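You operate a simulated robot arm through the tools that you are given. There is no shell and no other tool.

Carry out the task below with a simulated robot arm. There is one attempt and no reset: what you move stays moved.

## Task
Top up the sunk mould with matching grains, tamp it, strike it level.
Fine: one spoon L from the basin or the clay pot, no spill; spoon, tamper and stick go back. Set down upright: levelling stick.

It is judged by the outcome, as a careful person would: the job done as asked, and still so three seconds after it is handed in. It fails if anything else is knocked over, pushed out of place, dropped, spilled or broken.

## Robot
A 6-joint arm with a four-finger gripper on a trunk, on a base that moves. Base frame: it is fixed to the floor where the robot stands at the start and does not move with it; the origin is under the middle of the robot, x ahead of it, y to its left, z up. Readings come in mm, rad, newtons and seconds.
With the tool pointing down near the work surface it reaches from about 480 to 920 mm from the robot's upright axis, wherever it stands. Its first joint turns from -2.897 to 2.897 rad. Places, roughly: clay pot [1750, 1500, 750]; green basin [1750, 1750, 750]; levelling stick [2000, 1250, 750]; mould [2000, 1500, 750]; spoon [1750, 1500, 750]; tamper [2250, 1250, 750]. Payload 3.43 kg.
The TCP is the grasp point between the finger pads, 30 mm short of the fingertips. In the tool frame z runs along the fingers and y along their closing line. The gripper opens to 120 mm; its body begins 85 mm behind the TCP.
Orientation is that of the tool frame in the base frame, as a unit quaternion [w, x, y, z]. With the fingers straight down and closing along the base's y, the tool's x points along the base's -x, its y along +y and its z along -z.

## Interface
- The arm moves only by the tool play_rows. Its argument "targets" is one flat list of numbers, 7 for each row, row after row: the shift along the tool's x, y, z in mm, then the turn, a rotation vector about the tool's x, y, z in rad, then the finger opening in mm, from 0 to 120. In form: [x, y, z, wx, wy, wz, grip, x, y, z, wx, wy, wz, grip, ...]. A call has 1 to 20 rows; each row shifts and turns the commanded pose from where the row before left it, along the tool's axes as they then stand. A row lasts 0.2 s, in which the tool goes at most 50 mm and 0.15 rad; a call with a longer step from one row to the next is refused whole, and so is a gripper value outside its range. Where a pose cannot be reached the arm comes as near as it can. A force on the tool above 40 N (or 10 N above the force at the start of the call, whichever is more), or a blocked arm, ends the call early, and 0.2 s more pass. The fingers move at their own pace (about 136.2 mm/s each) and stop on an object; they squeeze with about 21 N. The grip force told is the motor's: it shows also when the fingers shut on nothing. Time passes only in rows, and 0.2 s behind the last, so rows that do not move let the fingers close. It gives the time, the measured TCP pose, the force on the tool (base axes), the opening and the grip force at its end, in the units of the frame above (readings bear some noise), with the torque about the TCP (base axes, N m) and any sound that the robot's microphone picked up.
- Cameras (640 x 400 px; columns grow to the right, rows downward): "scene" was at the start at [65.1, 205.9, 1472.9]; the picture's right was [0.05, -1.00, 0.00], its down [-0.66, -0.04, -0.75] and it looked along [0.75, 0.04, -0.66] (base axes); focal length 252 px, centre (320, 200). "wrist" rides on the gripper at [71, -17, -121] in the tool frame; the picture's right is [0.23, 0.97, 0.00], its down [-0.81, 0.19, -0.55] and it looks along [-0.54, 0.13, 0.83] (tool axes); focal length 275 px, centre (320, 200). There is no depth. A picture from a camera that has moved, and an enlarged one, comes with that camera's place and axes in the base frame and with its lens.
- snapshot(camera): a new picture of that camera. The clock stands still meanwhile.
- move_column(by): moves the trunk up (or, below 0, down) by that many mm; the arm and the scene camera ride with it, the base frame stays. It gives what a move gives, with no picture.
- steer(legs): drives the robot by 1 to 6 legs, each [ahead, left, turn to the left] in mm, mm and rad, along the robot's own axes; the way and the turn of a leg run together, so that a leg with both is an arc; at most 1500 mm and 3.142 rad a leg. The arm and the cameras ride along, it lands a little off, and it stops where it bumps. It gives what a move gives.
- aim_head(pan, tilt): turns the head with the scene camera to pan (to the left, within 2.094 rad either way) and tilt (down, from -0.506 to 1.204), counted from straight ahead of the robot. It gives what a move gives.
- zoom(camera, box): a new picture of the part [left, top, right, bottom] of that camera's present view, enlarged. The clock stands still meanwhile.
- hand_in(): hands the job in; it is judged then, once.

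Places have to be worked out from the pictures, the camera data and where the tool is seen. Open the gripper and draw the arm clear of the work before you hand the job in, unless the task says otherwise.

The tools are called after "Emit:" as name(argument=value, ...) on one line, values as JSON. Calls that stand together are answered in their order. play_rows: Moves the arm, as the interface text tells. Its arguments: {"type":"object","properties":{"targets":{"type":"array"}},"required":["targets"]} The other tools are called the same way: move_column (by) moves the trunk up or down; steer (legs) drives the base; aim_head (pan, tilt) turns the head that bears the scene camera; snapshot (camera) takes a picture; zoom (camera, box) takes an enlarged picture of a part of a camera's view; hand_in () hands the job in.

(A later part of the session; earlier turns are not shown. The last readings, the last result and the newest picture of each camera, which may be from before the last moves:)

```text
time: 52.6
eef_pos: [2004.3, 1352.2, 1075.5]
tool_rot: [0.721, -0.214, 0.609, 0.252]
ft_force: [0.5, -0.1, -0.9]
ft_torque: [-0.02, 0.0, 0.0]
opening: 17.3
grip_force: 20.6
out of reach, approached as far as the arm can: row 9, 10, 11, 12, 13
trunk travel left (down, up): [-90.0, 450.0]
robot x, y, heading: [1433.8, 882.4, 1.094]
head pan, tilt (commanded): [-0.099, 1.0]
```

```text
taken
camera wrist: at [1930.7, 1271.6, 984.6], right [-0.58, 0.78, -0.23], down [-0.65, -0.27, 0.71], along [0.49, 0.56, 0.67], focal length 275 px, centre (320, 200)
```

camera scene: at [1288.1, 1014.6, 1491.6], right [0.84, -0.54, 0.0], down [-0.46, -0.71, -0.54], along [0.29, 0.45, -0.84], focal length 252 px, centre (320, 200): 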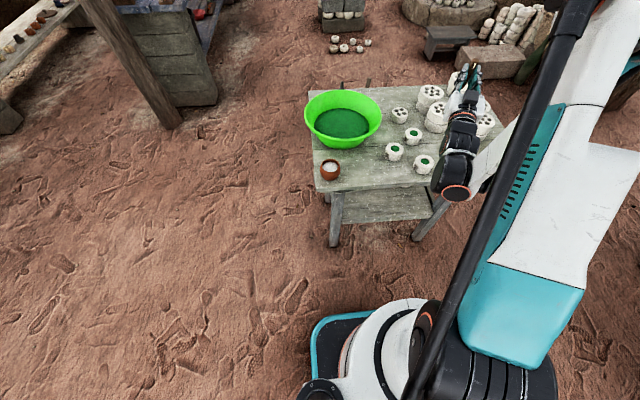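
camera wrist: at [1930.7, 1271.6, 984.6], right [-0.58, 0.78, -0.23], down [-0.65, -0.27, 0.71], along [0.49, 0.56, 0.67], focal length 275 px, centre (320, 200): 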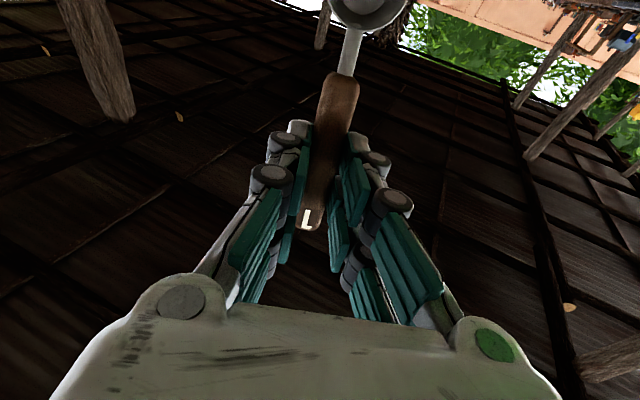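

It reaches 100° here only by drifting up 80 mm: the wrist needs a larger radius and a lower trunk. I level the hand again before moving the base farther to the left.

Emit:
play_rows(targets=[0, 0, 0, 0, 0.14, 0, 0, 0, 0, 0, 0, 0.14, 0, 0, 0, 0, 0, 0, 0.14, 0, 0, 0, 0, 0, 0, 0.14, 0, 0, 0, 0, 0, 0, 0.14, 0, 0, 0, 0, 0, 0, 0.14, 0, 0, 0, 0, 0, 0, 0.14, 0, 0, 0, 0, 0, 0, 0.14, 0, 0, 0, 0, 0, 0, 0.14, 0, 0, 0, 0, 0, 0, 0.14, 0, 0, 0, 0, 0, 0, 0.14, 0, 0, 0, 0, 0, 0, 0.14, 0, 0, 0, 0, 0, 0, 0.058, 0, 0, 0, 0, 0, 0, 0, 0, 0])

```text
time: 55.6
eef_pos: [2004.1, 1351.9, 1075.5]
tool_rot: [0.001, -0.331, 0.943, -0.001]
ft_force: [-0.6, 0.1, -0.3]
ft_torque: [-0.02, 0.01, -0.01]
opening: 17.5
grip_force: 20.7
trunk travel left (down, up): [-90.0, 450.0]
robot x, y, heading: [1434.8, 878.8, 1.097]
head pan, tilt (commanded): [-0.099, 1.0]
```

Level again. I drive about 53 mm ahead and 257 mm left, then lower the trunk.

Emit:
steer(legs=[[53, 257, 0]])

Emit:
move_column(by=-85)

Emit:
aim_head(pan=-0.45, tilt=0.9)

Emit:
snapshot(camera="scene")

Emit:
snapshot(camera="wrist")

```text
time: 57.5
eef_pos: [1803.4, 1515.3, 1075.8]
tool_rot: [0.002, -0.329, 0.944, 0.0]
ft_force: [-0.1, -0.1, 0.1]
ft_torque: [0.02, -0.01, 0.01]
opening: 17.2
grip_force: 21.0
trunk travel left (down, up): [-90.0, 450.0]
robot x, y, heading: [1231.5, 1044.7, 1.093]
head pan, tilt (commanded): [-0.099, 1.0]
```

```text
time: 58.7
eef_pos: [1801.9, 1515.4, 991.7]
tool_rot: [0.002, -0.329, 0.944, 0.0]
ft_force: [0.4, -0.2, -0.1]
ft_torque: [-0.01, 0.01, 0.03]
opening: 17.7
grip_force: 21.2
trunk travel left (down, up): [-5.0, 535.0]
robot x, y, heading: [1232.0, 1047.0, 1.093]
head pan, tilt (commanded): [-0.099, 1.0]
```

```text
time: 59.5
eef_pos: [1802.8, 1516.3, 991.6]
tool_rot: [0.002, -0.33, 0.944, 0.0]
ft_force: [-0.1, 0.5, -1.0]
ft_torque: [-0.02, -0.04, -0.03]
opening: 17.5
grip_force: 21.3
trunk travel left (down, up): [-5.0, 535.0]
robot x, y, heading: [1230.1, 1047.9, 1.095]
head pan, tilt (commanded): [-0.45, 0.901]
```

```text
taken
camera scene: at [1107.0, 1167.6, 1413.8], right [0.6, -0.8, 0.0], down [-0.63, -0.47, -0.62], along [0.5, 0.37, -0.78], focal length 252 px, centre (320, 200)
```

scene: 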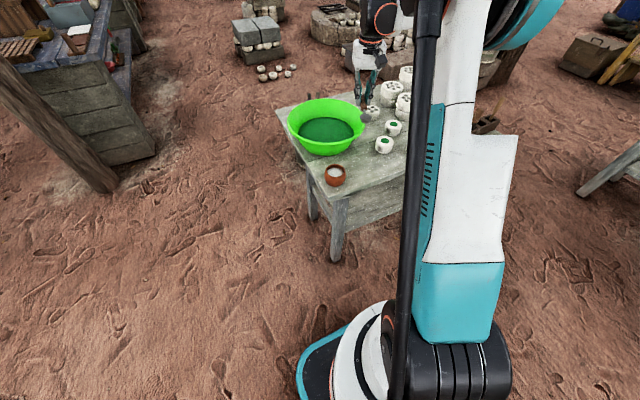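

```text
taken
camera wrist: at [1755.8, 1457.4, 1111.2], right [-0.79, 0.62, 0.0], down [0.51, 0.65, 0.55], along [0.35, 0.43, -0.83], focal length 275 px, centre (320, 200)
```

wrist: 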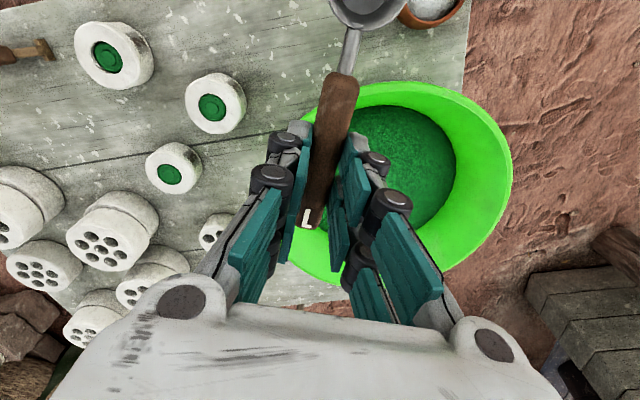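

Now I move the empty spoon above mould C from this new stance, turn the hand radially and pitch it forward as a dry run at about z=925.

Emit:
play_rows(targets=[1.8, -40.3, 0, 0, 0, 0, 0, 1.8, -40.3, 0, 0, 0, 0, 0, 1.8, -40.3, 0, 0, 0, 0, 0, 1.8, -40.3, 16, 0, 0, 0, 0, 1.8, -40.3, 25, 0, 0, 0, 0, 1.8, -40.3, 25, 0, 0, 0, 0, 0, 0, 0, 0, 0, 0.103, 0, 0, 0, 0, 0, 0, 0.103, 0, 0, 0, 0, 0, 0, 0.103, 0, 0, 0, 0, 0, 0, 0, 0])

Emit:
play_rows(targets=[0, 0, 0, 0, -0.14, 0, 0, 0, 0, 0, 0, -0.14, 0, 0, 0, 0, 0, 0, -0.14, 0, 0, 0, 0, 0, 0, -0.14, 0, 0, 0, 0, 0, 0, -0.14, 0, 0, 0, 0, 0, 0, -0.14, 0, 0, 0, 0, 0, 0, -0.14, 0, 0, 0, 0, 0, 0, -0.14, 0, 0, 0, 0, 0, 0, -0.14, 0, 0, 0, 0, 0, 0, -0.14, 0, 0, 0, 0, 0, 0, -0.14, 0, 0, 0, 0, 0, 0, -0.14, 0, 0, 0, 0, 0, 0, -0.14, 0, 0, 0, 0, 0, 0, 0, 0, 0])

Emit:
snapshot(camera="scene")

Emit:
snapshot(camera="wrist")

```text
time: 61.8
eef_pos: [1944.5, 1319.1, 925.4]
tool_rot: [0.001, -0.179, 0.984, -0.001]
ft_force: [0.0, 0.1, 0.0]
ft_torque: [0.01, -0.01, 0.01]
opening: 17.2
grip_force: 21.0
trunk travel left (down, up): [-5.0, 535.0]
robot x, y, heading: [1231.8, 1046.1, 1.091]
head pan, tilt (commanded): [-0.45, 0.901]
```

```text
time: 64.8
eef_pos: [1962.5, 1316.2, 935.6]
tool_rot: [0.748, -0.106, 0.643, 0.123]
ft_force: [0.2, 0.4, -1.0]
ft_torque: [0.01, -0.01, 0.03]
opening: 17.4
grip_force: 20.7
out of reach, approached as far as the arm can: row 12, 13
trunk travel left (down, up): [-5.0, 535.0]
robot x, y, heading: [1234.7, 1047.4, 1.094]
head pan, tilt (commanded): [-0.45, 0.901]
```

```text
taken
camera scene: at [1107.4, 1167.5, 1413.9], right [0.6, -0.8, 0.0], down [-0.63, -0.47, -0.62], along [0.5, 0.37, -0.78], focal length 252 px, centre (320, 200)
```

scene: 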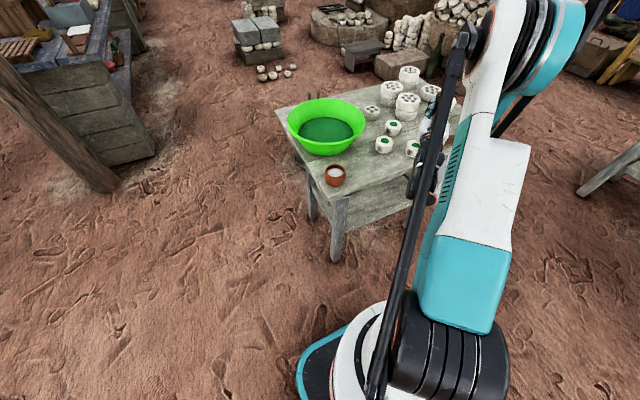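

```text
taken
camera wrist: at [1864.4, 1264.8, 847.7], right [-0.28, 0.93, -0.23], down [-0.7, -0.03, 0.72], along [0.66, 0.36, 0.66], focal length 275 px, centre (320, 200)
```

wrist: 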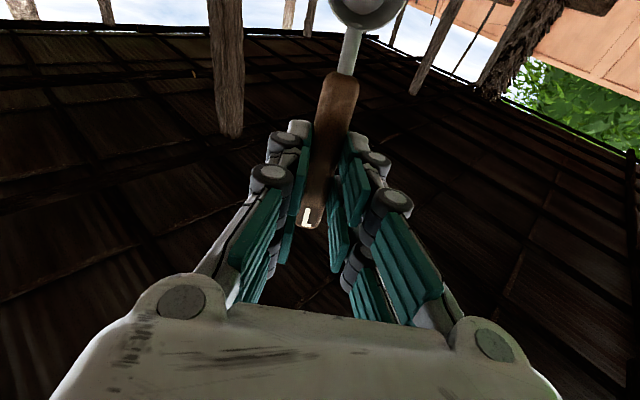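

The pitch now works to about 88° with only small drift; a bit more radius will give the rest. I level the hand, then drive 84 mm ahead and 171 mm left, which keeps the basin within reach too.

Emit:
play_rows(targets=[0, 0, 0, 0, 0.14, 0, 0, 0, 0, 0, 0, 0.14, 0, 0, 0, 0, 0, 0, 0.14, 0, 0, 0, 0, 0, 0, 0.14, 0, 0, 0, 0, 0, 0, 0.14, 0, 0, 0, 0, 0, 0, 0.14, 0, 0, 0, 0, 0, 0, 0.14, 0, 0, 0, 0, 0, 0, 0.14, 0, 0, 0, 0, 0, 0, 0.14, 0, 0, 0, 0, 0, 0, 0.14, 0, 0, 0, 0, 0, 0, 0.14, 0, 0, 0, 0, 0, 0, 0.14, 0, 0, 0, 0, 0, 0, 0.042, 0, 0, 0, 0, -50, 0, 0, 0, 0, 0, 0, -50, 0, 0, 0, 0, 0, 0, 0, 0, 0, 0, 0])

Emit:
steer(legs=[[84, 171, 0]])

```text
time: 68.2
eef_pos: [1962.2, 1316.4, 1038.6]
tool_rot: [0.0, -0.161, 0.987, 0.0]
ft_force: [0.2, -0.1, 0.0]
ft_torque: [0.01, 0.0, -0.02]
opening: 17.6
grip_force: 20.9
trunk travel left (down, up): [-5.0, 535.0]
robot x, y, heading: [1231.7, 1045.4, 1.095]
head pan, tilt (commanded): [-0.45, 0.901]
```

```text
time: 69.7
eef_pos: [1854.5, 1467.0, 1038.1]
tool_rot: [0.0, -0.161, 0.987, 0.0]
ft_force: [0.7, -0.1, -0.7]
ft_torque: [0.0, -0.03, 0.02]
opening: 17.4
grip_force: 21.2
trunk travel left (down, up): [-5.0, 535.0]
robot x, y, heading: [1123.0, 1199.7, 1.093]
head pan, tilt (commanded): [-0.45, 0.901]
```

I take fresh pictures from this stance to fix mould C's and the basin's positions more precisely.

Emit:
snapshot(camera="wrist")

Emit:
aim_head(pan=-0.65, tilt=0.8)

Emit:
snapshot(camera="scene")

```text
taken
camera wrist: at [1791.7, 1428.5, 1158.3], right [-0.53, 0.85, 0.0], down [0.71, 0.44, 0.55], along [0.47, 0.29, -0.83], focal length 275 px, centre (320, 200)
```

wrist: 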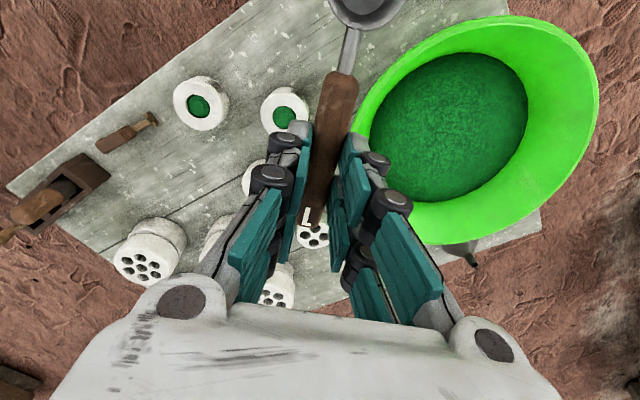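

```text
time: 70.4
eef_pos: [1854.1, 1467.3, 1037.8]
tool_rot: [0.001, -0.162, 0.987, -0.001]
ft_force: [0.3, -0.1, -1.2]
ft_torque: [0.01, 0.03, 0.03]
opening: 17.1
grip_force: 21.3
trunk travel left (down, up): [-5.0, 535.0]
robot x, y, heading: [1125.2, 1198.4, 1.09]
head pan, tilt (commanded): [-0.649, 0.799]
```

```text
taken
camera scene: at [1011.3, 1308.5, 1421.7], right [0.43, -0.9, 0.0], down [-0.65, -0.31, -0.7], along [0.63, 0.3, -0.72], focal length 252 px, centre (320, 200)
```

scene: 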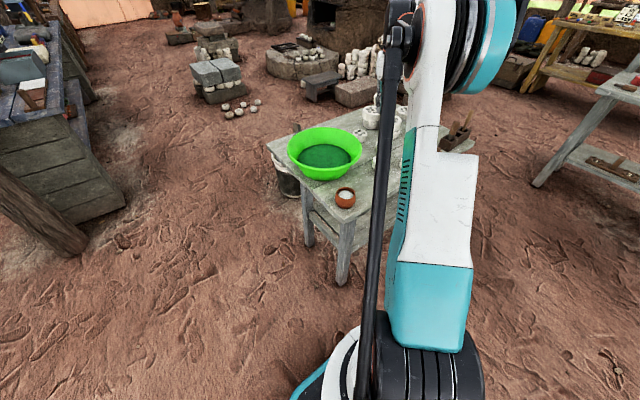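

The arm column hides mould C from the head camera. I turn the base in place by -0.7 rad (tool stays high), so the camera looks past the left of the arm, then swing the hand back.

Emit:
steer(legs=[[0, 0, -0.7]])

Emit:
aim_head(pan=0.0, tilt=0.8)

Emit:
snapshot(camera="scene")

```text
time: 72.6
eef_pos: [1860.7, 944.3, 1036.7]
tool_rot: [0.001, 0.179, 0.984, -0.001]
ft_force: [0.0, 0.5, -0.2]
ft_torque: [0.0, 0.01, -0.01]
opening: 17.4
grip_force: 20.6
trunk travel left (down, up): [-5.0, 535.0]
robot x, y, heading: [1122.7, 1198.8, 0.409]
head pan, tilt (commanded): [-0.649, 0.799]
```

```text
time: 73.7
eef_pos: [1860.6, 944.3, 1038.4]
tool_rot: [0.0, 0.18, 0.984, 0.0]
ft_force: [-0.3, -0.1, -0.6]
ft_torque: [-0.04, -0.04, 0.0]
opening: 17.4
grip_force: 21.2
trunk travel left (down, up): [-5.0, 535.0]
robot x, y, heading: [1124.5, 1198.1, 0.405]
head pan, tilt (commanded): [0.0, 0.799]
```

```text
taken
camera scene: at [1101.7, 1406.8, 1421.8], right [0.39, -0.92, 0.0], down [-0.66, -0.28, -0.7], along [0.64, 0.28, -0.72], focal length 252 px, centre (320, 200)
```

scene: 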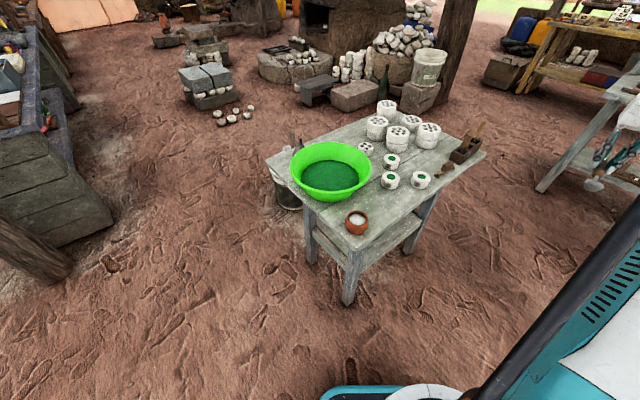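

A clear view. I enlarge the table for measurements.

Emit:
zoom(camera="scene", box=[270, 90, 490, 240])

Emit:
zoom(camera="scene", box=[370, 145, 450, 195])

Emit:
zoom(camera="scene", box=[285, 135, 380, 240])

Emit:
zoom(camera="scene", box=[430, 115, 490, 190])

```text
2.67 times, centred on (380, 165) of scene
camera zoom: at [1101.7, 1406.8, 1421.8], right [0.39, -0.92, 0.0], down [-0.66, -0.28, -0.7], along [0.64, 0.28, -0.72], focal length 674 px, centre (160, 293)
```

zoom: 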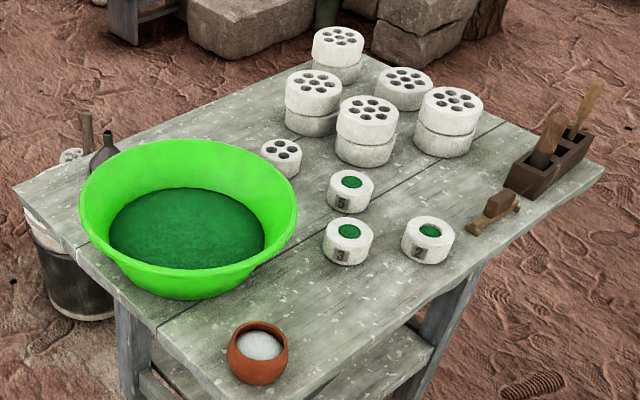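

```text
8.00 times, centred on (410, 170) of scene
camera zoom: at [1101.7, 1406.8, 1421.8], right [0.39, -0.92, 0.0], down [-0.66, -0.28, -0.7], along [0.64, 0.28, -0.72], focal length 2020 px, centre (-400, 440)
```

zoom: 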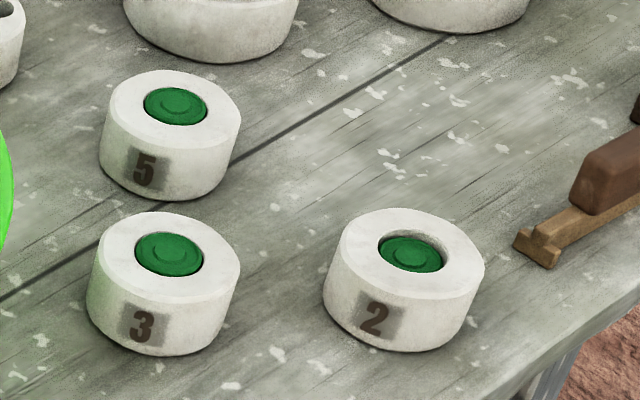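

```text
3.81 times, centred on (332, 188) of scene
camera zoom: at [1101.7, 1406.8, 1421.8], right [0.39, -0.92, 0.0], down [-0.66, -0.28, -0.7], along [0.64, 0.28, -0.72], focal length 962 px, centre (272, 248)
```

zoom: 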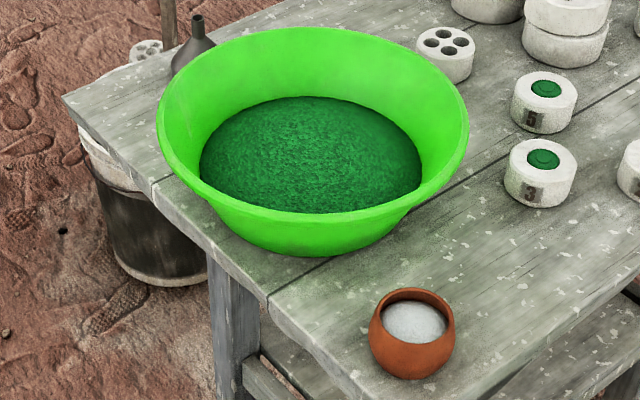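

```text
5.33 times, centred on (460, 152) of scene
camera zoom: at [1101.7, 1406.8, 1421.8], right [0.39, -0.92, 0.0], down [-0.66, -0.28, -0.7], along [0.64, 0.28, -0.72], focal length 1347 px, centre (-427, 453)
```

zoom: 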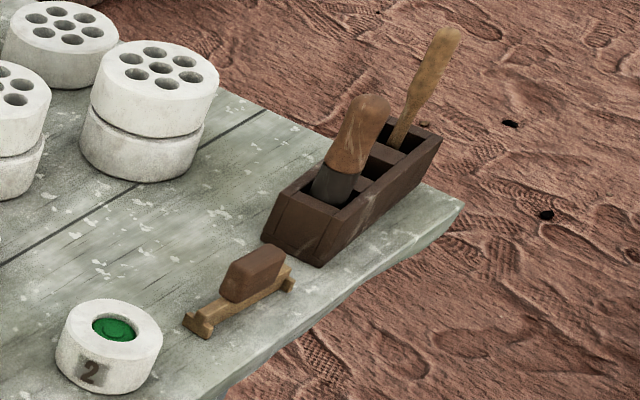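

Mould 2 (front right) is clearly the sunk one: centre ≈(1970, 1338), top z≈764. Basin grains lie at z≈752, about 20 mm deep, centre ≈(1826, 1677). I swing the empty spoon high over the table to the basin.

Emit:
play_rows(targets=[16.5, 44.6, 0, 0, 0, 0, 0, 16.5, 44.6, 0, 0, 0, 0, 0, 16.5, 44.6, 0, 0, 0, 0, 0, 16.5, 44.6, 0, 0, 0, 0, 0, 16.5, 44.6, 0, 0, 0, 0, 0, 16.5, 44.6, 0, 0, 0, 0, 0, 16.5, 44.6, 0, 0, 0, 0, 0, 16.5, 44.6, 0, 0, 0, 0, 0, 16.5, 44.6, 0, 0, 0, 0, 0, 16.5, 44.6, 0, 0, 0, 0, 0, 16.5, 44.6, 0, 0, 0, 0, 0, 16.5, 44.6, 0, 0, 0, 0, 0, 16.5, 44.6, 0, 0, 0, 0, 0, 16.5, 44.6, 0, 0, 0, 0, 0, 16.5, 44.6, 0, 0, 0, 0, 0, 16.5, 44.6, 0, 0, 0, 0, 0, 0, 0, 0, 0, 0, 0, 0])

Emit:
play_rows(targets=[0, 0, 0, 0, 0, -0.1373, 0, 0, 0, 0, 0, 0, -0.1373, 0, 0, 0, 0, 0, 0, -0.1373, 0, 0, 0, 0, 0, 0, -0.1373, 0, 0, 0, 0, 0, 0, -0.1373, 0, 0, 0, 0, 0, 0, -0.1373, 0, 0, 0, 0, 0, 0, -0.1373, 0, 0, 0, 0, 0, 0, 0, 0])

Emit:
snapshot(camera="scene")

Emit:
snapshot(camera="wrist")

```text
time: 77.3
eef_pos: [1853.4, 1697.5, 1033.1]
tool_rot: [0.0, 0.179, 0.984, -0.001]
ft_force: [-0.1, -0.9, -0.1]
ft_torque: [0.0, -0.06, -0.01]
opening: 17.6
grip_force: 20.8
out of reach, approached as far as the arm can: row 16
trunk travel left (down, up): [-5.0, 535.0]
robot x, y, heading: [1122.1, 1195.7, 0.406]
head pan, tilt (commanded): [0.0, 0.799]
```

```text
time: 79.1
eef_pos: [1852.8, 1697.6, 1031.7]
tool_rot: [-0.001, -0.297, 0.955, 0.0]
ft_force: [0.1, 0.2, -0.1]
ft_torque: [0.0, 0.01, 0.01]
opening: 17.5
grip_force: 21.0
trunk travel left (down, up): [-5.0, 535.0]
robot x, y, heading: [1126.6, 1199.0, 0.407]
head pan, tilt (commanded): [0.0, 0.799]
```

```text
taken
camera scene: at [1101.7, 1407.2, 1421.7], right [0.4, -0.92, 0.0], down [-0.66, -0.28, -0.7], along [0.64, 0.28, -0.72], focal length 252 px, centre (320, 200)
```

scene: 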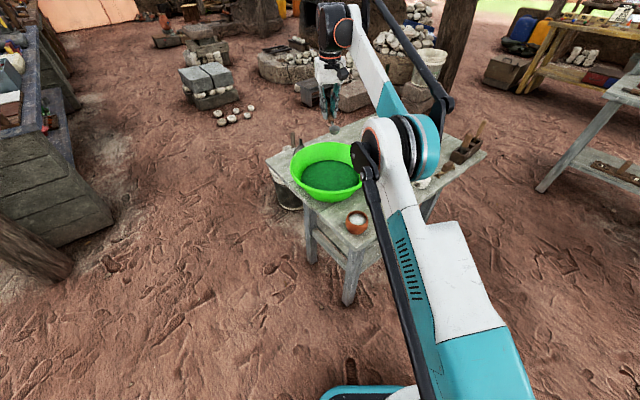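

```text
taken
camera wrist: at [1803.2, 1643.4, 1152.6], right [-0.74, 0.67, 0.0], down [0.56, 0.62, 0.55], along [0.37, 0.41, -0.83], focal length 275 px, centre (320, 200)
```

wrist: 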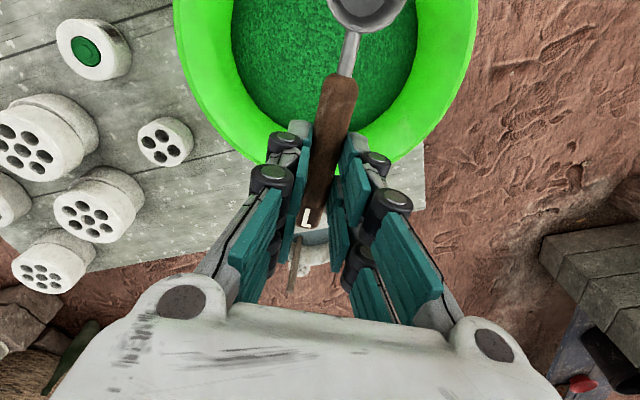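

The tool is over the basin with the bowl about 45 mm on the near side of its centre. I tilt the bowl down 40° and lower it to just above the grains for a look.

Emit:
play_rows(targets=[0, 0, 45, 0, 0, 0, 0, 0, 0, 45, 0, 0, 0, 0, 0, 0, 45, 0, 0, 0, 0, 0, 0, 0, 0, -0.14, 0, 0, 0, 0, 0, 0, -0.14, 0, 0, 0, 0, 0, 0, -0.14, 0, 0, 0, 0, 0, 0, -0.14, 0, 0, 0, 0, 0, 0, -0.138, 0, 0, 0, 0, 0, 0, 0, 0, 0])

Emit:
zoom(camera="scene", box=[260, 60, 400, 220])

```text
time: 81.1
eef_pos: [1851.8, 1697.8, 896.3]
tool_rot: [0.327, -0.278, 0.897, 0.102]
ft_force: [0.0, -0.7, 0.2]
ft_torque: [0.03, 0.01, -0.01]
opening: 17.3
grip_force: 21.2
trunk travel left (down, up): [-5.0, 535.0]
robot x, y, heading: [1122.7, 1201.4, 0.402]
head pan, tilt (commanded): [0.0, 0.799]
```

```text
2.50 times, centred on (330, 140) of scene
camera zoom: at [1101.6, 1407.1, 1421.7], right [0.4, -0.92, 0.0], down [-0.66, -0.28, -0.7], along [0.64, 0.28, -0.72], focal length 631 px, centre (295, 350)
```

zoom: 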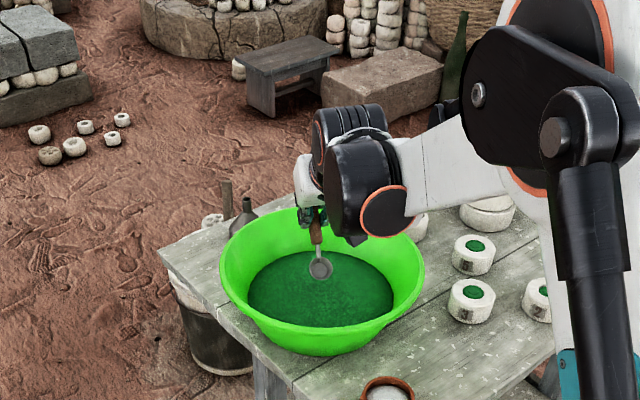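

The bowl hangs over the grains. I lower straight down 50 mm, which should put its lowest edge about 13 mm above the grain surface.

Emit:
play_rows(targets=[16.1, 0, 19.1, 0, 0, 0, 0, 16.1, 0, 19.1, 0, 0, 0, 0, 0, 0, 0, 0, 0, 0, 0])

Emit:
zoom(camera="scene", box=[295, 135, 365, 205])

Emit:
snapshot(camera="wrist")

```text
time: 81.9
eef_pos: [1851.9, 1698.1, 845.2]
tool_rot: [0.326, -0.278, 0.898, 0.101]
ft_force: [-0.2, 0.1, -0.6]
ft_torque: [0.03, -0.07, 0.01]
opening: 17.7
grip_force: 20.7
trunk travel left (down, up): [-5.0, 535.0]
robot x, y, heading: [1124.0, 1197.4, 0.407]
head pan, tilt (commanded): [0.0, 0.799]
```

```text
5.71 times, centred on (330, 170) of scene
camera zoom: at [1101.9, 1407.4, 1421.7], right [0.4, -0.92, 0.0], down [-0.66, -0.28, -0.7], along [0.64, 0.28, -0.72], focal length 1443 px, centre (263, 371)
```

zoom: 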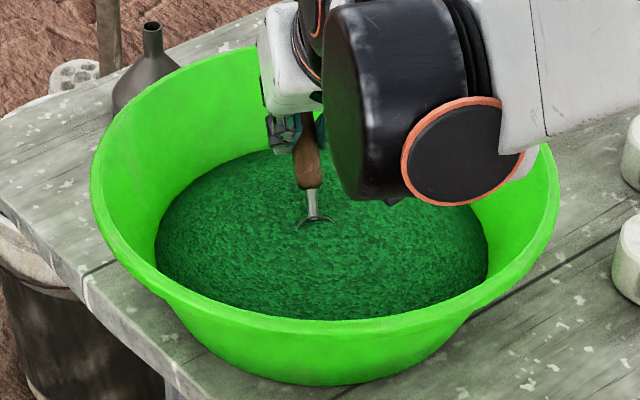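

```text
taken
camera wrist: at [1751.9, 1609.4, 893.4], right [-0.7, 0.7, -0.15], down [0.11, 0.31, 0.94], along [0.71, 0.64, -0.29], focal length 275 px, centre (320, 200)
```

wrist: 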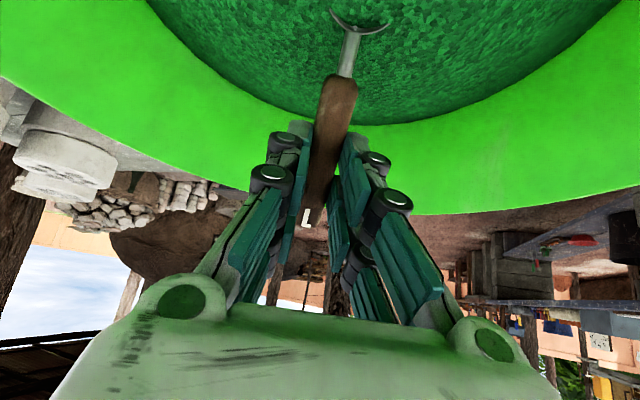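

The grain surface is higher than I judged: the bowl is already mostly buried at about z≈790. I push it 12 mm deeper, draw it 20 mm toward the robot, and look.

Emit:
play_rows(targets=[4, 0, 4.6, 0, 0, 0, 0, 3.7, 0, 4.6, 0, 0, 0, 0, 7.6, 0, -6.4, 0, 0, 0, 0, 7.7, 0, -6.4, 0, 0, 0, 0, 0, 0, 0, 0, 0, 0, 0])

Emit:
zoom(camera="scene", box=[295, 135, 365, 205])

```text
time: 83.1
eef_pos: [1834.6, 1684.8, 836.3]
tool_rot: [0.326, -0.278, 0.898, 0.101]
ft_force: [-0.8, -0.5, -0.3]
ft_torque: [-0.02, 0.0, 0.01]
opening: 17.5
grip_force: 21.1
trunk travel left (down, up): [-5.0, 535.0]
robot x, y, heading: [1123.1, 1199.0, 0.408]
head pan, tilt (commanded): [0.0, 0.799]
```

```text
5.71 times, centred on (330, 170) of scene
camera zoom: at [1101.5, 1407.1, 1421.7], right [0.4, -0.92, 0.0], down [-0.66, -0.28, -0.7], along [0.64, 0.28, -0.72], focal length 1443 px, centre (263, 371)
```

zoom: 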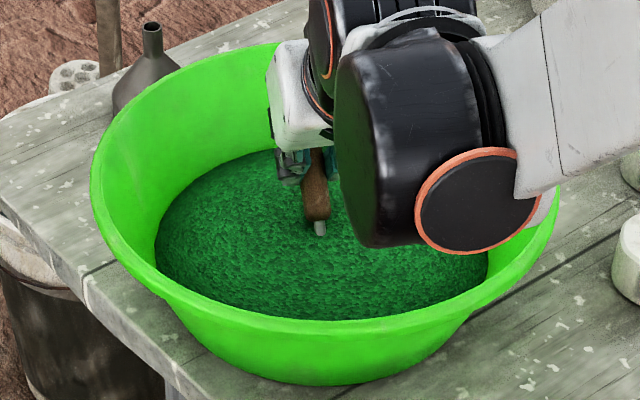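

The bowl is fully buried now. I level it out slowly while easing the hand down 20 mm so it comes up level and full, then raise it a little.

Emit:
play_rows(targets=[1.84, 0, 2.19, 0, 0.0995, 0, 0, 1.61, 0, 2.36, 0, 0.0995, 0, 0, 1.37, 0, 2.51, 0, 0.0995, 0, 0, 1.11, 0, 2.63, 0, 0.0995, 0, 0, 0.85, 0, 2.73, 0, 0.0995, 0, 0, 0.57, 0, 2.8, 0, 0.0995, 0, 0, 0.28, 0, 2.85, 0, 0.0995, 0, 0, 0, 0, 0, 0, 0, 0, 0, 0, 0, -5, 0, 0, 0, 0, 0, 0, -8, 0, 0, 0, 0, 0, 0, -8, 0, 0, 0, 0, 0, 0, 0, 0, 0, 0, 0])

Emit:
zoom(camera="scene", box=[295, 135, 365, 205])

Emit:
snapshot(camera="wrist")

```text
time: 85.7
eef_pos: [1837.4, 1685.4, 837.0]
tool_rot: [0.0, -0.296, 0.955, 0.0]
ft_force: [-0.1, 0.7, 0.1]
ft_torque: [0.0, 0.03, 0.01]
opening: 17.5
grip_force: 20.6
trunk travel left (down, up): [-5.0, 535.0]
robot x, y, heading: [1121.0, 1199.3, 0.406]
head pan, tilt (commanded): [0.0, 0.799]
```

```text
5.71 times, centred on (330, 170) of scene
camera zoom: at [1101.6, 1407.2, 1421.7], right [0.4, -0.92, 0.0], down [-0.66, -0.28, -0.7], along [0.64, 0.28, -0.72], focal length 1443 px, centre (263, 371)
```

zoom: 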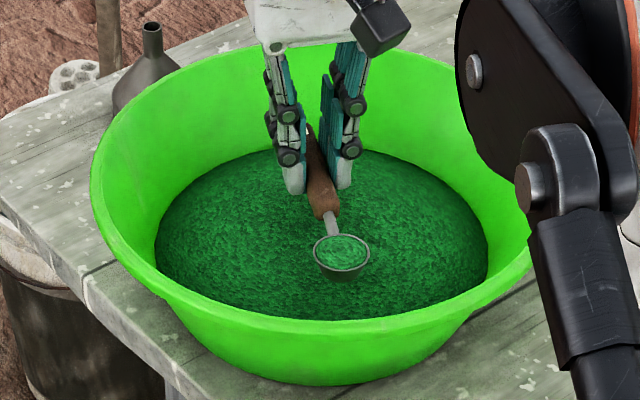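

```text
taken
camera wrist: at [1786.8, 1631.8, 957.3], right [-0.74, 0.67, 0.0], down [0.56, 0.62, 0.55], along [0.37, 0.41, -0.83], focal length 275 px, centre (320, 200)
```

wrist: 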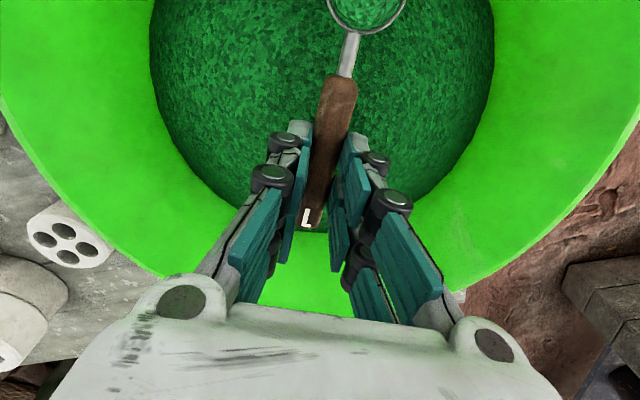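

The spoon came up full and level. I lift it slowly to z≈940, still over the basin, keeping it level.

Emit:
play_rows(targets=[0, 0, -4, 0, 0, 0, 0, 0, 0, -8, 0, 0, 0, 0, 0, 0, -12, 0, 0, 0, 0, 0, 0, -15, 0, 0, 0, 0, 0, 0, -15, 0, 0, 0, 0, 0, 0, -15, 0, 0, 0, 0, 0, 0, -12, 0, 0, 0, 0, 0, 0, -10, 0, 0, 0, 0, 0, 0, -6, 0, 0, 0, 0, 0, 0, -3, 0, 0, 0, 0, 0, 0, 0, 0, 0, 0, 0])

Emit:
zoom(camera="scene", box=[290, 110, 370, 200])

```text
time: 88.1
eef_pos: [1835.3, 1686.9, 935.9]
tool_rot: [0.0, -0.296, 0.955, 0.0]
ft_force: [-0.2, 0.3, 0.2]
ft_torque: [0.01, -0.01, 0.02]
opening: 17.9
grip_force: 20.8
trunk travel left (down, up): [-5.0, 535.0]
robot x, y, heading: [1120.2, 1196.8, 0.411]
head pan, tilt (commanded): [0.0, 0.799]
```

```text
4.44 times, centred on (330, 155) of scene
camera zoom: at [1101.7, 1407.2, 1421.7], right [0.4, -0.92, 0.0], down [-0.66, -0.28, -0.7], along [0.64, 0.28, -0.72], focal length 1122 px, centre (276, 400)
```

zoom: 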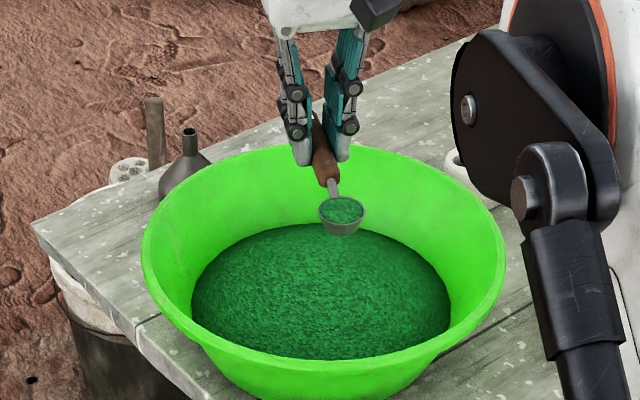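

The spoon is full and stable. Triangulating from three stances puts mould 2's hole at (1973, 1338) with its top at z≈760. I zoom in to check whether the spoon sits level in the grip.

Emit:
zoom(camera="scene", box=[315, 115, 365, 165])

Emit:
zoom(camera="wrist", box=[220, 0, 460, 150])

```text
8.00 times, centred on (340, 140) of scene
camera zoom: at [1101.7, 1407.2, 1421.7], right [0.4, -0.92, 0.0], down [-0.66, -0.28, -0.7], along [0.64, 0.28, -0.72], focal length 2020 px, centre (160, 680)
```

zoom: 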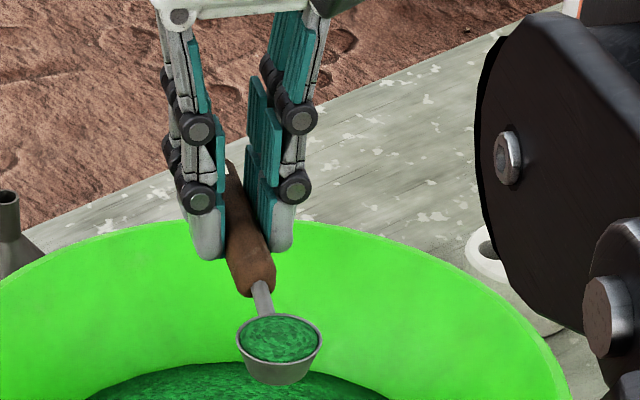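

```text
2.67 times, centred on (340, 75) of wrist
camera zoom: at [1785.1, 1631.3, 1056.3], right [-0.74, 0.67, 0.0], down [0.56, 0.62, 0.55], along [0.37, 0.41, -0.83], focal length 734 px, centre (267, 533)
```

zoom: 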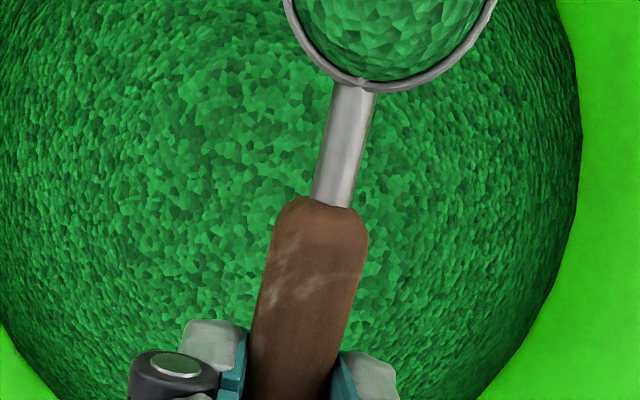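

The spoon is steady in the grip (bowl mouth ≈27 mm below the TCP, 87 mm out). For the pour I want the base about 45 mm closer to the mould; I drive that short way while the spoon stays over the basin, so any loss would fall back in.

Emit:
steer(legs=[[43.7, -10.9, 0]])

Emit:
zoom(camera="scene", box=[290, 100, 390, 200])

```text
time: 89.0
eef_pos: [1879.1, 1691.4, 935.9]
tool_rot: [0.0, -0.296, 0.955, 0.0]
ft_force: [-0.5, 0.3, -0.5]
ft_torque: [0.0, -0.01, 0.0]
opening: 17.4
grip_force: 21.1
trunk travel left (down, up): [-5.0, 535.0]
robot x, y, heading: [1167.8, 1204.2, 0.404]
head pan, tilt (commanded): [0.0, 0.799]
```

```text
4.00 times, centred on (340, 150) of scene
camera zoom: at [1144.8, 1414.3, 1421.7], right [0.4, -0.92, 0.0], down [-0.66, -0.28, -0.7], along [0.64, 0.28, -0.72], focal length 1010 px, centre (240, 400)
```

zoom: 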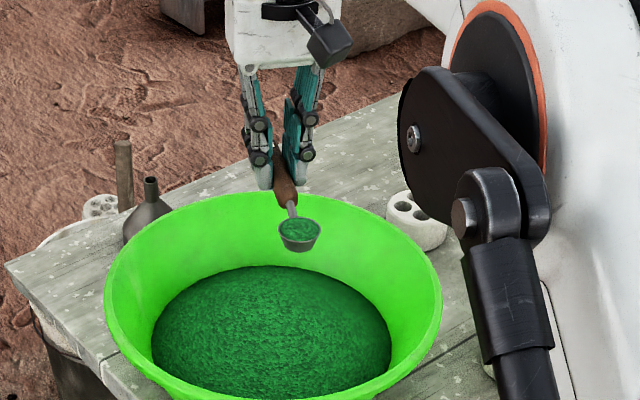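

Still full. Now I carry it level and slowly toward mould 2: a small turn first, then about 200 mm of gentle travel.

Emit:
play_rows(targets=[0, 0, 0, 0, 0, -0.035, 0, 0, 0, 0, 0, 0, -0.05, 0, 0, 0, 0, 0, 0, -0.055, 0, 0, 0, 0, 0, 0, -0.035, 0, 1.5, -5.8, 0, 0, 0, 0, 0, 3, -11.6, 0, 0, 0, 0, 0, 4.4, -17.4, 0, 0, 0, 0, 0, 4.4, -17.4, 0, 0, 0, 0, 0, 4.4, -17.4, 0, 0, 0, 0, 0, 4.4, -17.4, 0, 0, 0, 0, 0, 4.4, -17.4, 0, 0, 0, 0, 0, 4.4, -17.4, 0, 0, 0, 0, 0, 4.4, -17.4, 0, 0, 0, 0, 0, 4.4, -17.4, 0, 0, 0, 0, 0, 4.4, -17.4, 0, 0, 0, 0, 0, 3, -11.6, 0, 0, 0, 0, 0, 1.5, -5.8, 0, 0, 0, 0, 0, 0, 0, 0, 0, 0, 0, 0])

Emit:
snapshot(camera="scene")

Emit:
snapshot(camera="wrist")

```text
time: 92.8
eef_pos: [1978.1, 1522.0, 934.8]
tool_rot: [0.0, -0.378, 0.926, 0.0]
ft_force: [0.1, 0.6, -0.9]
ft_torque: [0.03, -0.01, 0.0]
opening: 17.5
grip_force: 21.1
trunk travel left (down, up): [-5.0, 535.0]
robot x, y, heading: [1164.8, 1203.7, 0.404]
head pan, tilt (commanded): [0.0, 0.799]
```

```text
taken
camera scene: at [1145.0, 1414.2, 1421.7], right [0.4, -0.92, 0.0], down [-0.66, -0.28, -0.7], along [0.64, 0.28, -0.72], focal length 252 px, centre (320, 200)
```

scene: 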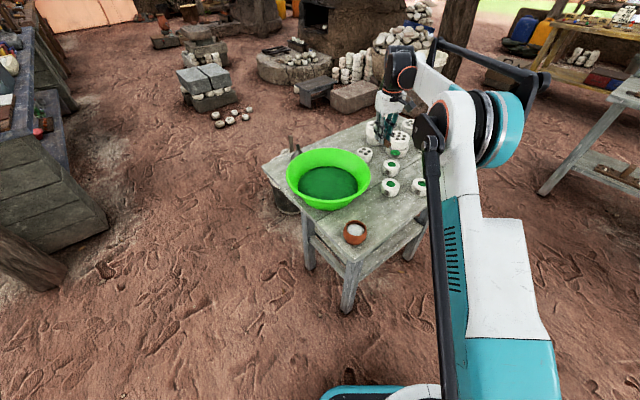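

```text
taken
camera wrist: at [1938.2, 1459.8, 1055.5], right [-0.85, 0.53, 0.0], down [0.44, 0.7, 0.55], along [0.3, 0.47, -0.83], focal length 275 px, centre (320, 200)
```

wrist: 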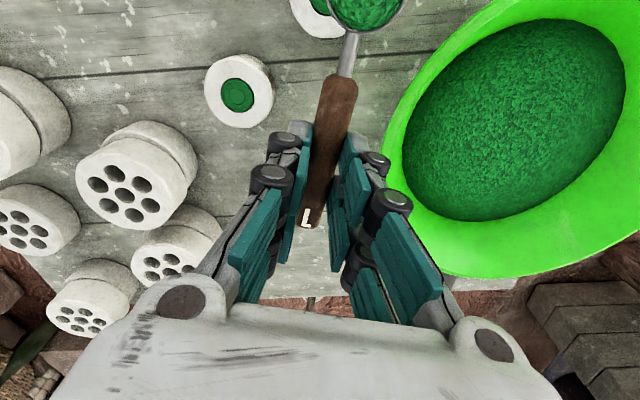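

The hand is on course. I continue the remaining 132 mm to bring the bowl over mould 2, easing down 30 mm.

Emit:
play_rows(targets=[1, -3.9, 1, 0, 0, 0, 0, 2, -7.7, 2, 0, 0, 0, 0, 3.5, -13.6, 3, 0, 0, 0, 0, 4, -15.5, 3.5, 0, 0, 0, 0, 4.5, -17.4, 3.5, 0, 0, 0, 0, 4.5, -17.4, 3.5, 0, 0, 0, 0, 4.5, -17.4, 3.5, 0, 0, 0, 0, 3.5, -13.6, 3.5, 0, 0, 0, 0, 3, -11.6, 3, 0, 0, 0, 0, 1.7, -6.8, 2, 0, 0, 0, 0, 0.7, -2.9, 1.5, 0, 0, 0, 0, 0, 0, 0, 0, 0, 0, 0])

Emit:
snapshot(camera="scene")

Emit:
snapshot(camera="wrist")

```text
time: 95.4
eef_pos: [2044.9, 1406.9, 905.3]
tool_rot: [0.001, -0.378, 0.926, 0.0]
ft_force: [-0.5, 0.6, -0.2]
ft_torque: [0.0, -0.03, 0.0]
opening: 17.6
grip_force: 20.8
trunk travel left (down, up): [-5.0, 535.0]
robot x, y, heading: [1165.8, 1204.9, 0.404]
head pan, tilt (commanded): [0.0, 0.799]
```

```text
taken
camera scene: at [1145.1, 1414.1, 1421.7], right [0.4, -0.92, 0.0], down [-0.66, -0.28, -0.7], along [0.64, 0.28, -0.72], focal length 252 px, centre (320, 200)
```

scene: 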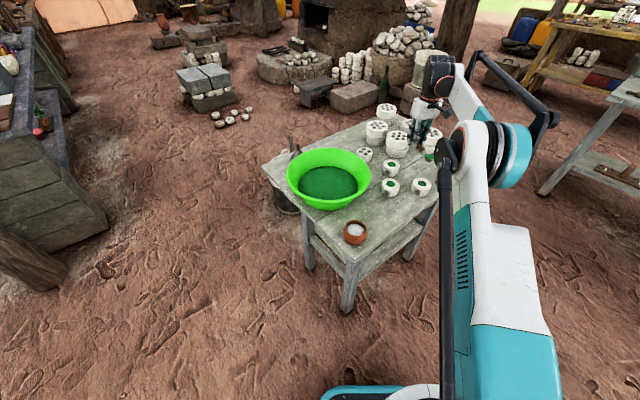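

```text
taken
camera wrist: at [2004.9, 1344.8, 1026.1], right [-0.85, 0.53, 0.0], down [0.44, 0.7, 0.55], along [0.3, 0.47, -0.83], focal length 275 px, centre (320, 200)
```

wrist: 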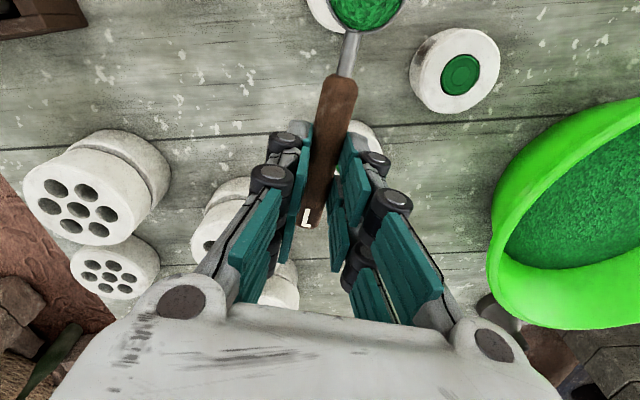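

The spoon hangs over mould 2. I zoom in from both cameras.

Emit:
zoom(camera="scene", box=[390, 130, 450, 200])

Emit:
zoom(camera="wrist", box=[260, 0, 440, 110])

```text
5.71 times, centred on (420, 165) of scene
camera zoom: at [1145.1, 1414.1, 1421.7], right [0.4, -0.92, 0.0], down [-0.66, -0.28, -0.7], along [0.64, 0.28, -0.72], focal length 1443 px, centre (-251, 400)
```

zoom: 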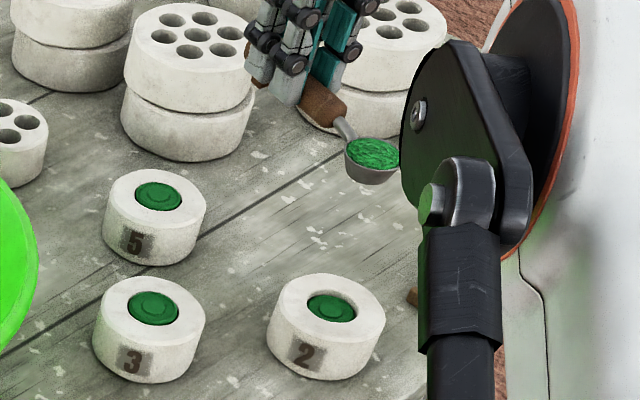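

```text
3.56 times, centred on (350, 55) of wrist
camera zoom: at [2004.9, 1344.8, 1026.1], right [-0.85, 0.53, 0.0], down [0.44, 0.7, 0.55], along [0.3, 0.47, -0.83], focal length 979 px, centre (213, 716)
```

zoom: 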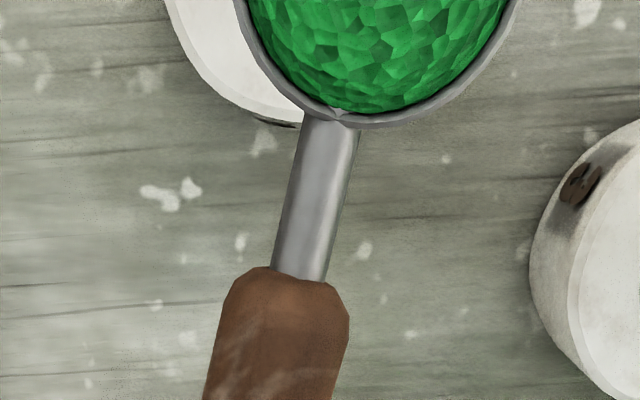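

The bowl's pouring lip is within 2 mm of being over the hole (mouth 28 mm below the TCP, 84 mm out). I lower 40 mm level, then start tilting slowly while the lip stays above the hole, and check.

Emit:
play_rows(targets=[0.5, 0.5, 4, 0, 0, 0, 0, 1, 0.5, 8, 0, 0, 0, 0, 0.5, 0, 12, 0, 0, 0, 0, 0, 0, 10, 0, 0, 0, 0, 0, 0, 6, 0, 0, 0, 0, 0, 0, 0, 0, 0, 0, 0])

Emit:
zoom(camera="scene", box=[390, 130, 450, 200])

```text
time: 96.8
eef_pos: [2042.9, 1408.4, 864.9]
tool_rot: [0.001, -0.378, 0.926, 0.0]
ft_force: [-0.6, 0.2, -1.1]
ft_torque: [0.0, 0.0, 0.01]
opening: 17.1
grip_force: 21.8
trunk travel left (down, up): [-5.0, 535.0]
robot x, y, heading: [1167.5, 1207.6, 0.408]
head pan, tilt (commanded): [0.0, 0.799]
```

```text
5.71 times, centred on (420, 165) of scene
camera zoom: at [1145.1, 1414.2, 1421.7], right [0.4, -0.92, 0.0], down [-0.66, -0.28, -0.7], along [0.64, 0.28, -0.72], focal length 1443 px, centre (-251, 400)
```

zoom: 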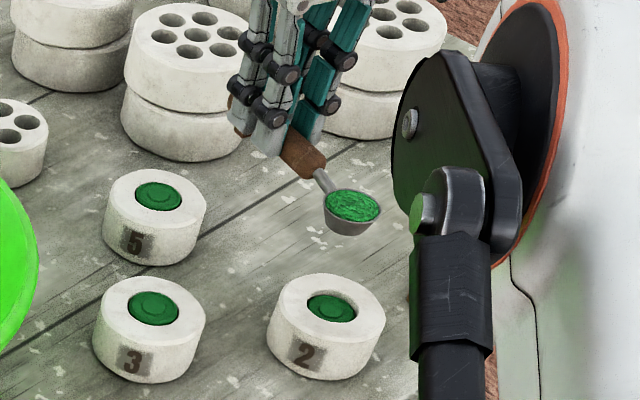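

Full and level at z≈865. I begin the coordinated tilt to 0.3 rad with the lip held over the hole.

Emit:
play_rows(targets=[3.3, 0, 2.3, 0, -0.1, 0, 0, 4.62, 0, 2.95, 0, -0.1, 0, 0, 5.67, 0, 1.81, 0, -0.1, 0, 0, 0, 0, 0, 0, 0, 0, 0])

Emit:
zoom(camera="scene", box=[390, 130, 450, 200])

```text
time: 97.8
eef_pos: [2033.2, 1396.7, 856.3]
tool_rot: [0.139, -0.375, 0.915, 0.057]
ft_force: [-0.8, 0.2, 0.2]
ft_torque: [0.01, -0.01, -0.03]
opening: 17.5
grip_force: 20.5
trunk travel left (down, up): [-5.0, 535.0]
robot x, y, heading: [1165.9, 1205.4, 0.409]
head pan, tilt (commanded): [0.0, 0.799]
```

```text
5.71 times, centred on (420, 165) of scene
camera zoom: at [1144.8, 1414.0, 1421.7], right [0.4, -0.92, 0.0], down [-0.66, -0.28, -0.7], along [0.64, 0.28, -0.72], focal length 1443 px, centre (-251, 400)
```

zoom: 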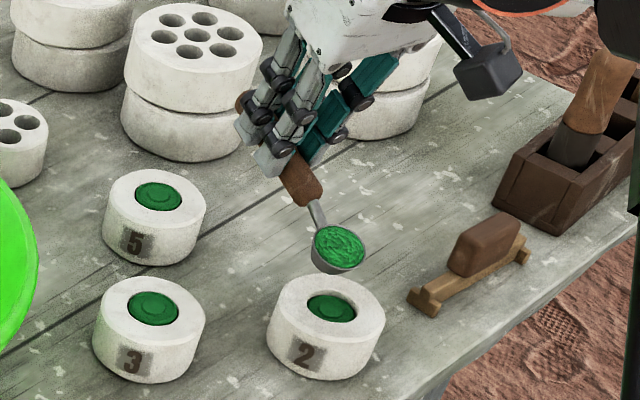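

Lip is 4 mm on the robot side of the hole centre, as planned, nothing spilled. I tilt on to 0.5 rad.

Emit:
play_rows(targets=[6.24, 0, -0.46, 0, -0.1, 0, 0, 6.0, 0, -3.52, 0, -0.1, 0, 0, 0, 0, 0, 0, 0, 0, 0])

Emit:
zoom(camera="scene", box=[395, 145, 445, 195])

```text
time: 98.6
eef_pos: [2024.5, 1389.4, 856.1]
tool_rot: [0.23, -0.367, 0.896, 0.094]
ft_force: [-0.8, 0.7, -0.2]
ft_torque: [-0.01, 0.03, -0.01]
opening: 17.5
grip_force: 21.1
trunk travel left (down, up): [-5.0, 535.0]
robot x, y, heading: [1165.0, 1204.4, 0.409]
head pan, tilt (commanded): [0.0, 0.799]
```

```text
8.00 times, centred on (420, 170) of scene
camera zoom: at [1144.8, 1413.9, 1421.8], right [0.4, -0.92, 0.0], down [-0.66, -0.28, -0.7], along [0.64, 0.28, -0.72], focal length 2020 px, centre (-480, 440)
```

zoom: 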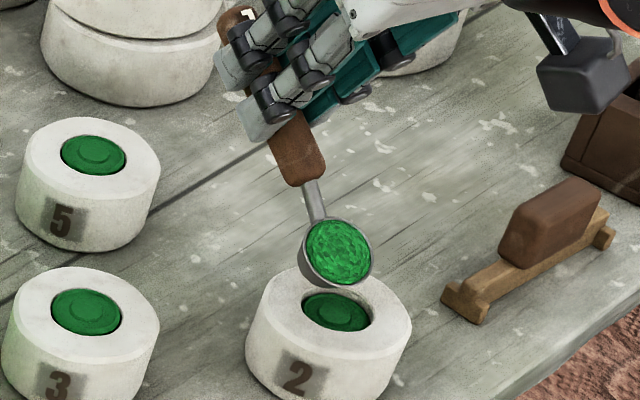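

At 29° it still holds. I keep tilting to 0.7 rad with the lip just above the hole.

Emit:
play_rows(targets=[4.75, 0, -7.38, 0, -0.1, 0, 0, 4.45, 0, -8.37, 0, -0.1, 0, 0, 0, 0, 0, 0, 0, 0, 0])

Emit:
zoom(camera="scene", box=[395, 145, 445, 195])

```text
time: 99.4
eef_pos: [2013.3, 1377.3, 865.6]
tool_rot: [0.318, -0.356, 0.869, 0.131]
ft_force: [0.4, 0.3, -0.6]
ft_torque: [0.0, -0.02, 0.02]
opening: 17.6
grip_force: 20.7
trunk travel left (down, up): [-5.0, 535.0]
robot x, y, heading: [1165.7, 1202.9, 0.406]
head pan, tilt (commanded): [0.0, 0.799]
```

```text
8.00 times, centred on (420, 170) of scene
camera zoom: at [1144.8, 1413.9, 1421.8], right [0.4, -0.92, 0.0], down [-0.66, -0.28, -0.7], along [0.64, 0.28, -0.72], focal length 2020 px, centre (-480, 440)
```

zoom: 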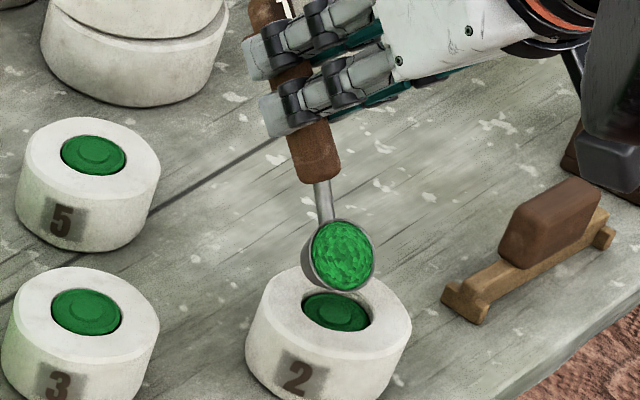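

Nothing has left the bowl yet at 40°. I go on to 0.8 rad and look.

Emit:
play_rows(targets=[4.63, 0, -8.48, 0, -0.1, 0, 0, 0, 0, 0, 0, 0, 0, 0])

Emit:
zoom(camera="scene", box=[395, 145, 445, 195])

```text
time: 100.0
eef_pos: [2007.4, 1370.3, 870.3]
tool_rot: [0.361, -0.348, 0.853, 0.147]
ft_force: [0.6, -0.1, -0.3]
ft_torque: [-0.01, 0.01, 0.03]
opening: 17.3
grip_force: 20.8
trunk travel left (down, up): [-5.0, 535.0]
robot x, y, heading: [1168.7, 1206.5, 0.408]
head pan, tilt (commanded): [0.0, 0.799]
```

```text
8.00 times, centred on (420, 170) of scene
camera zoom: at [1144.8, 1413.9, 1421.8], right [0.4, -0.92, 0.0], down [-0.66, -0.28, -0.7], along [0.64, 0.28, -0.72], focal length 2020 px, centre (-480, 440)
```

zoom: 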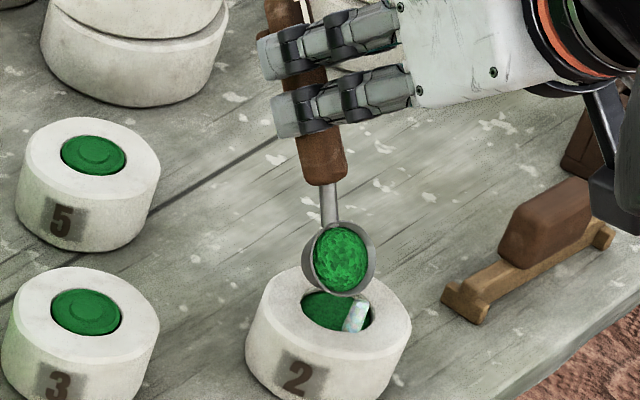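

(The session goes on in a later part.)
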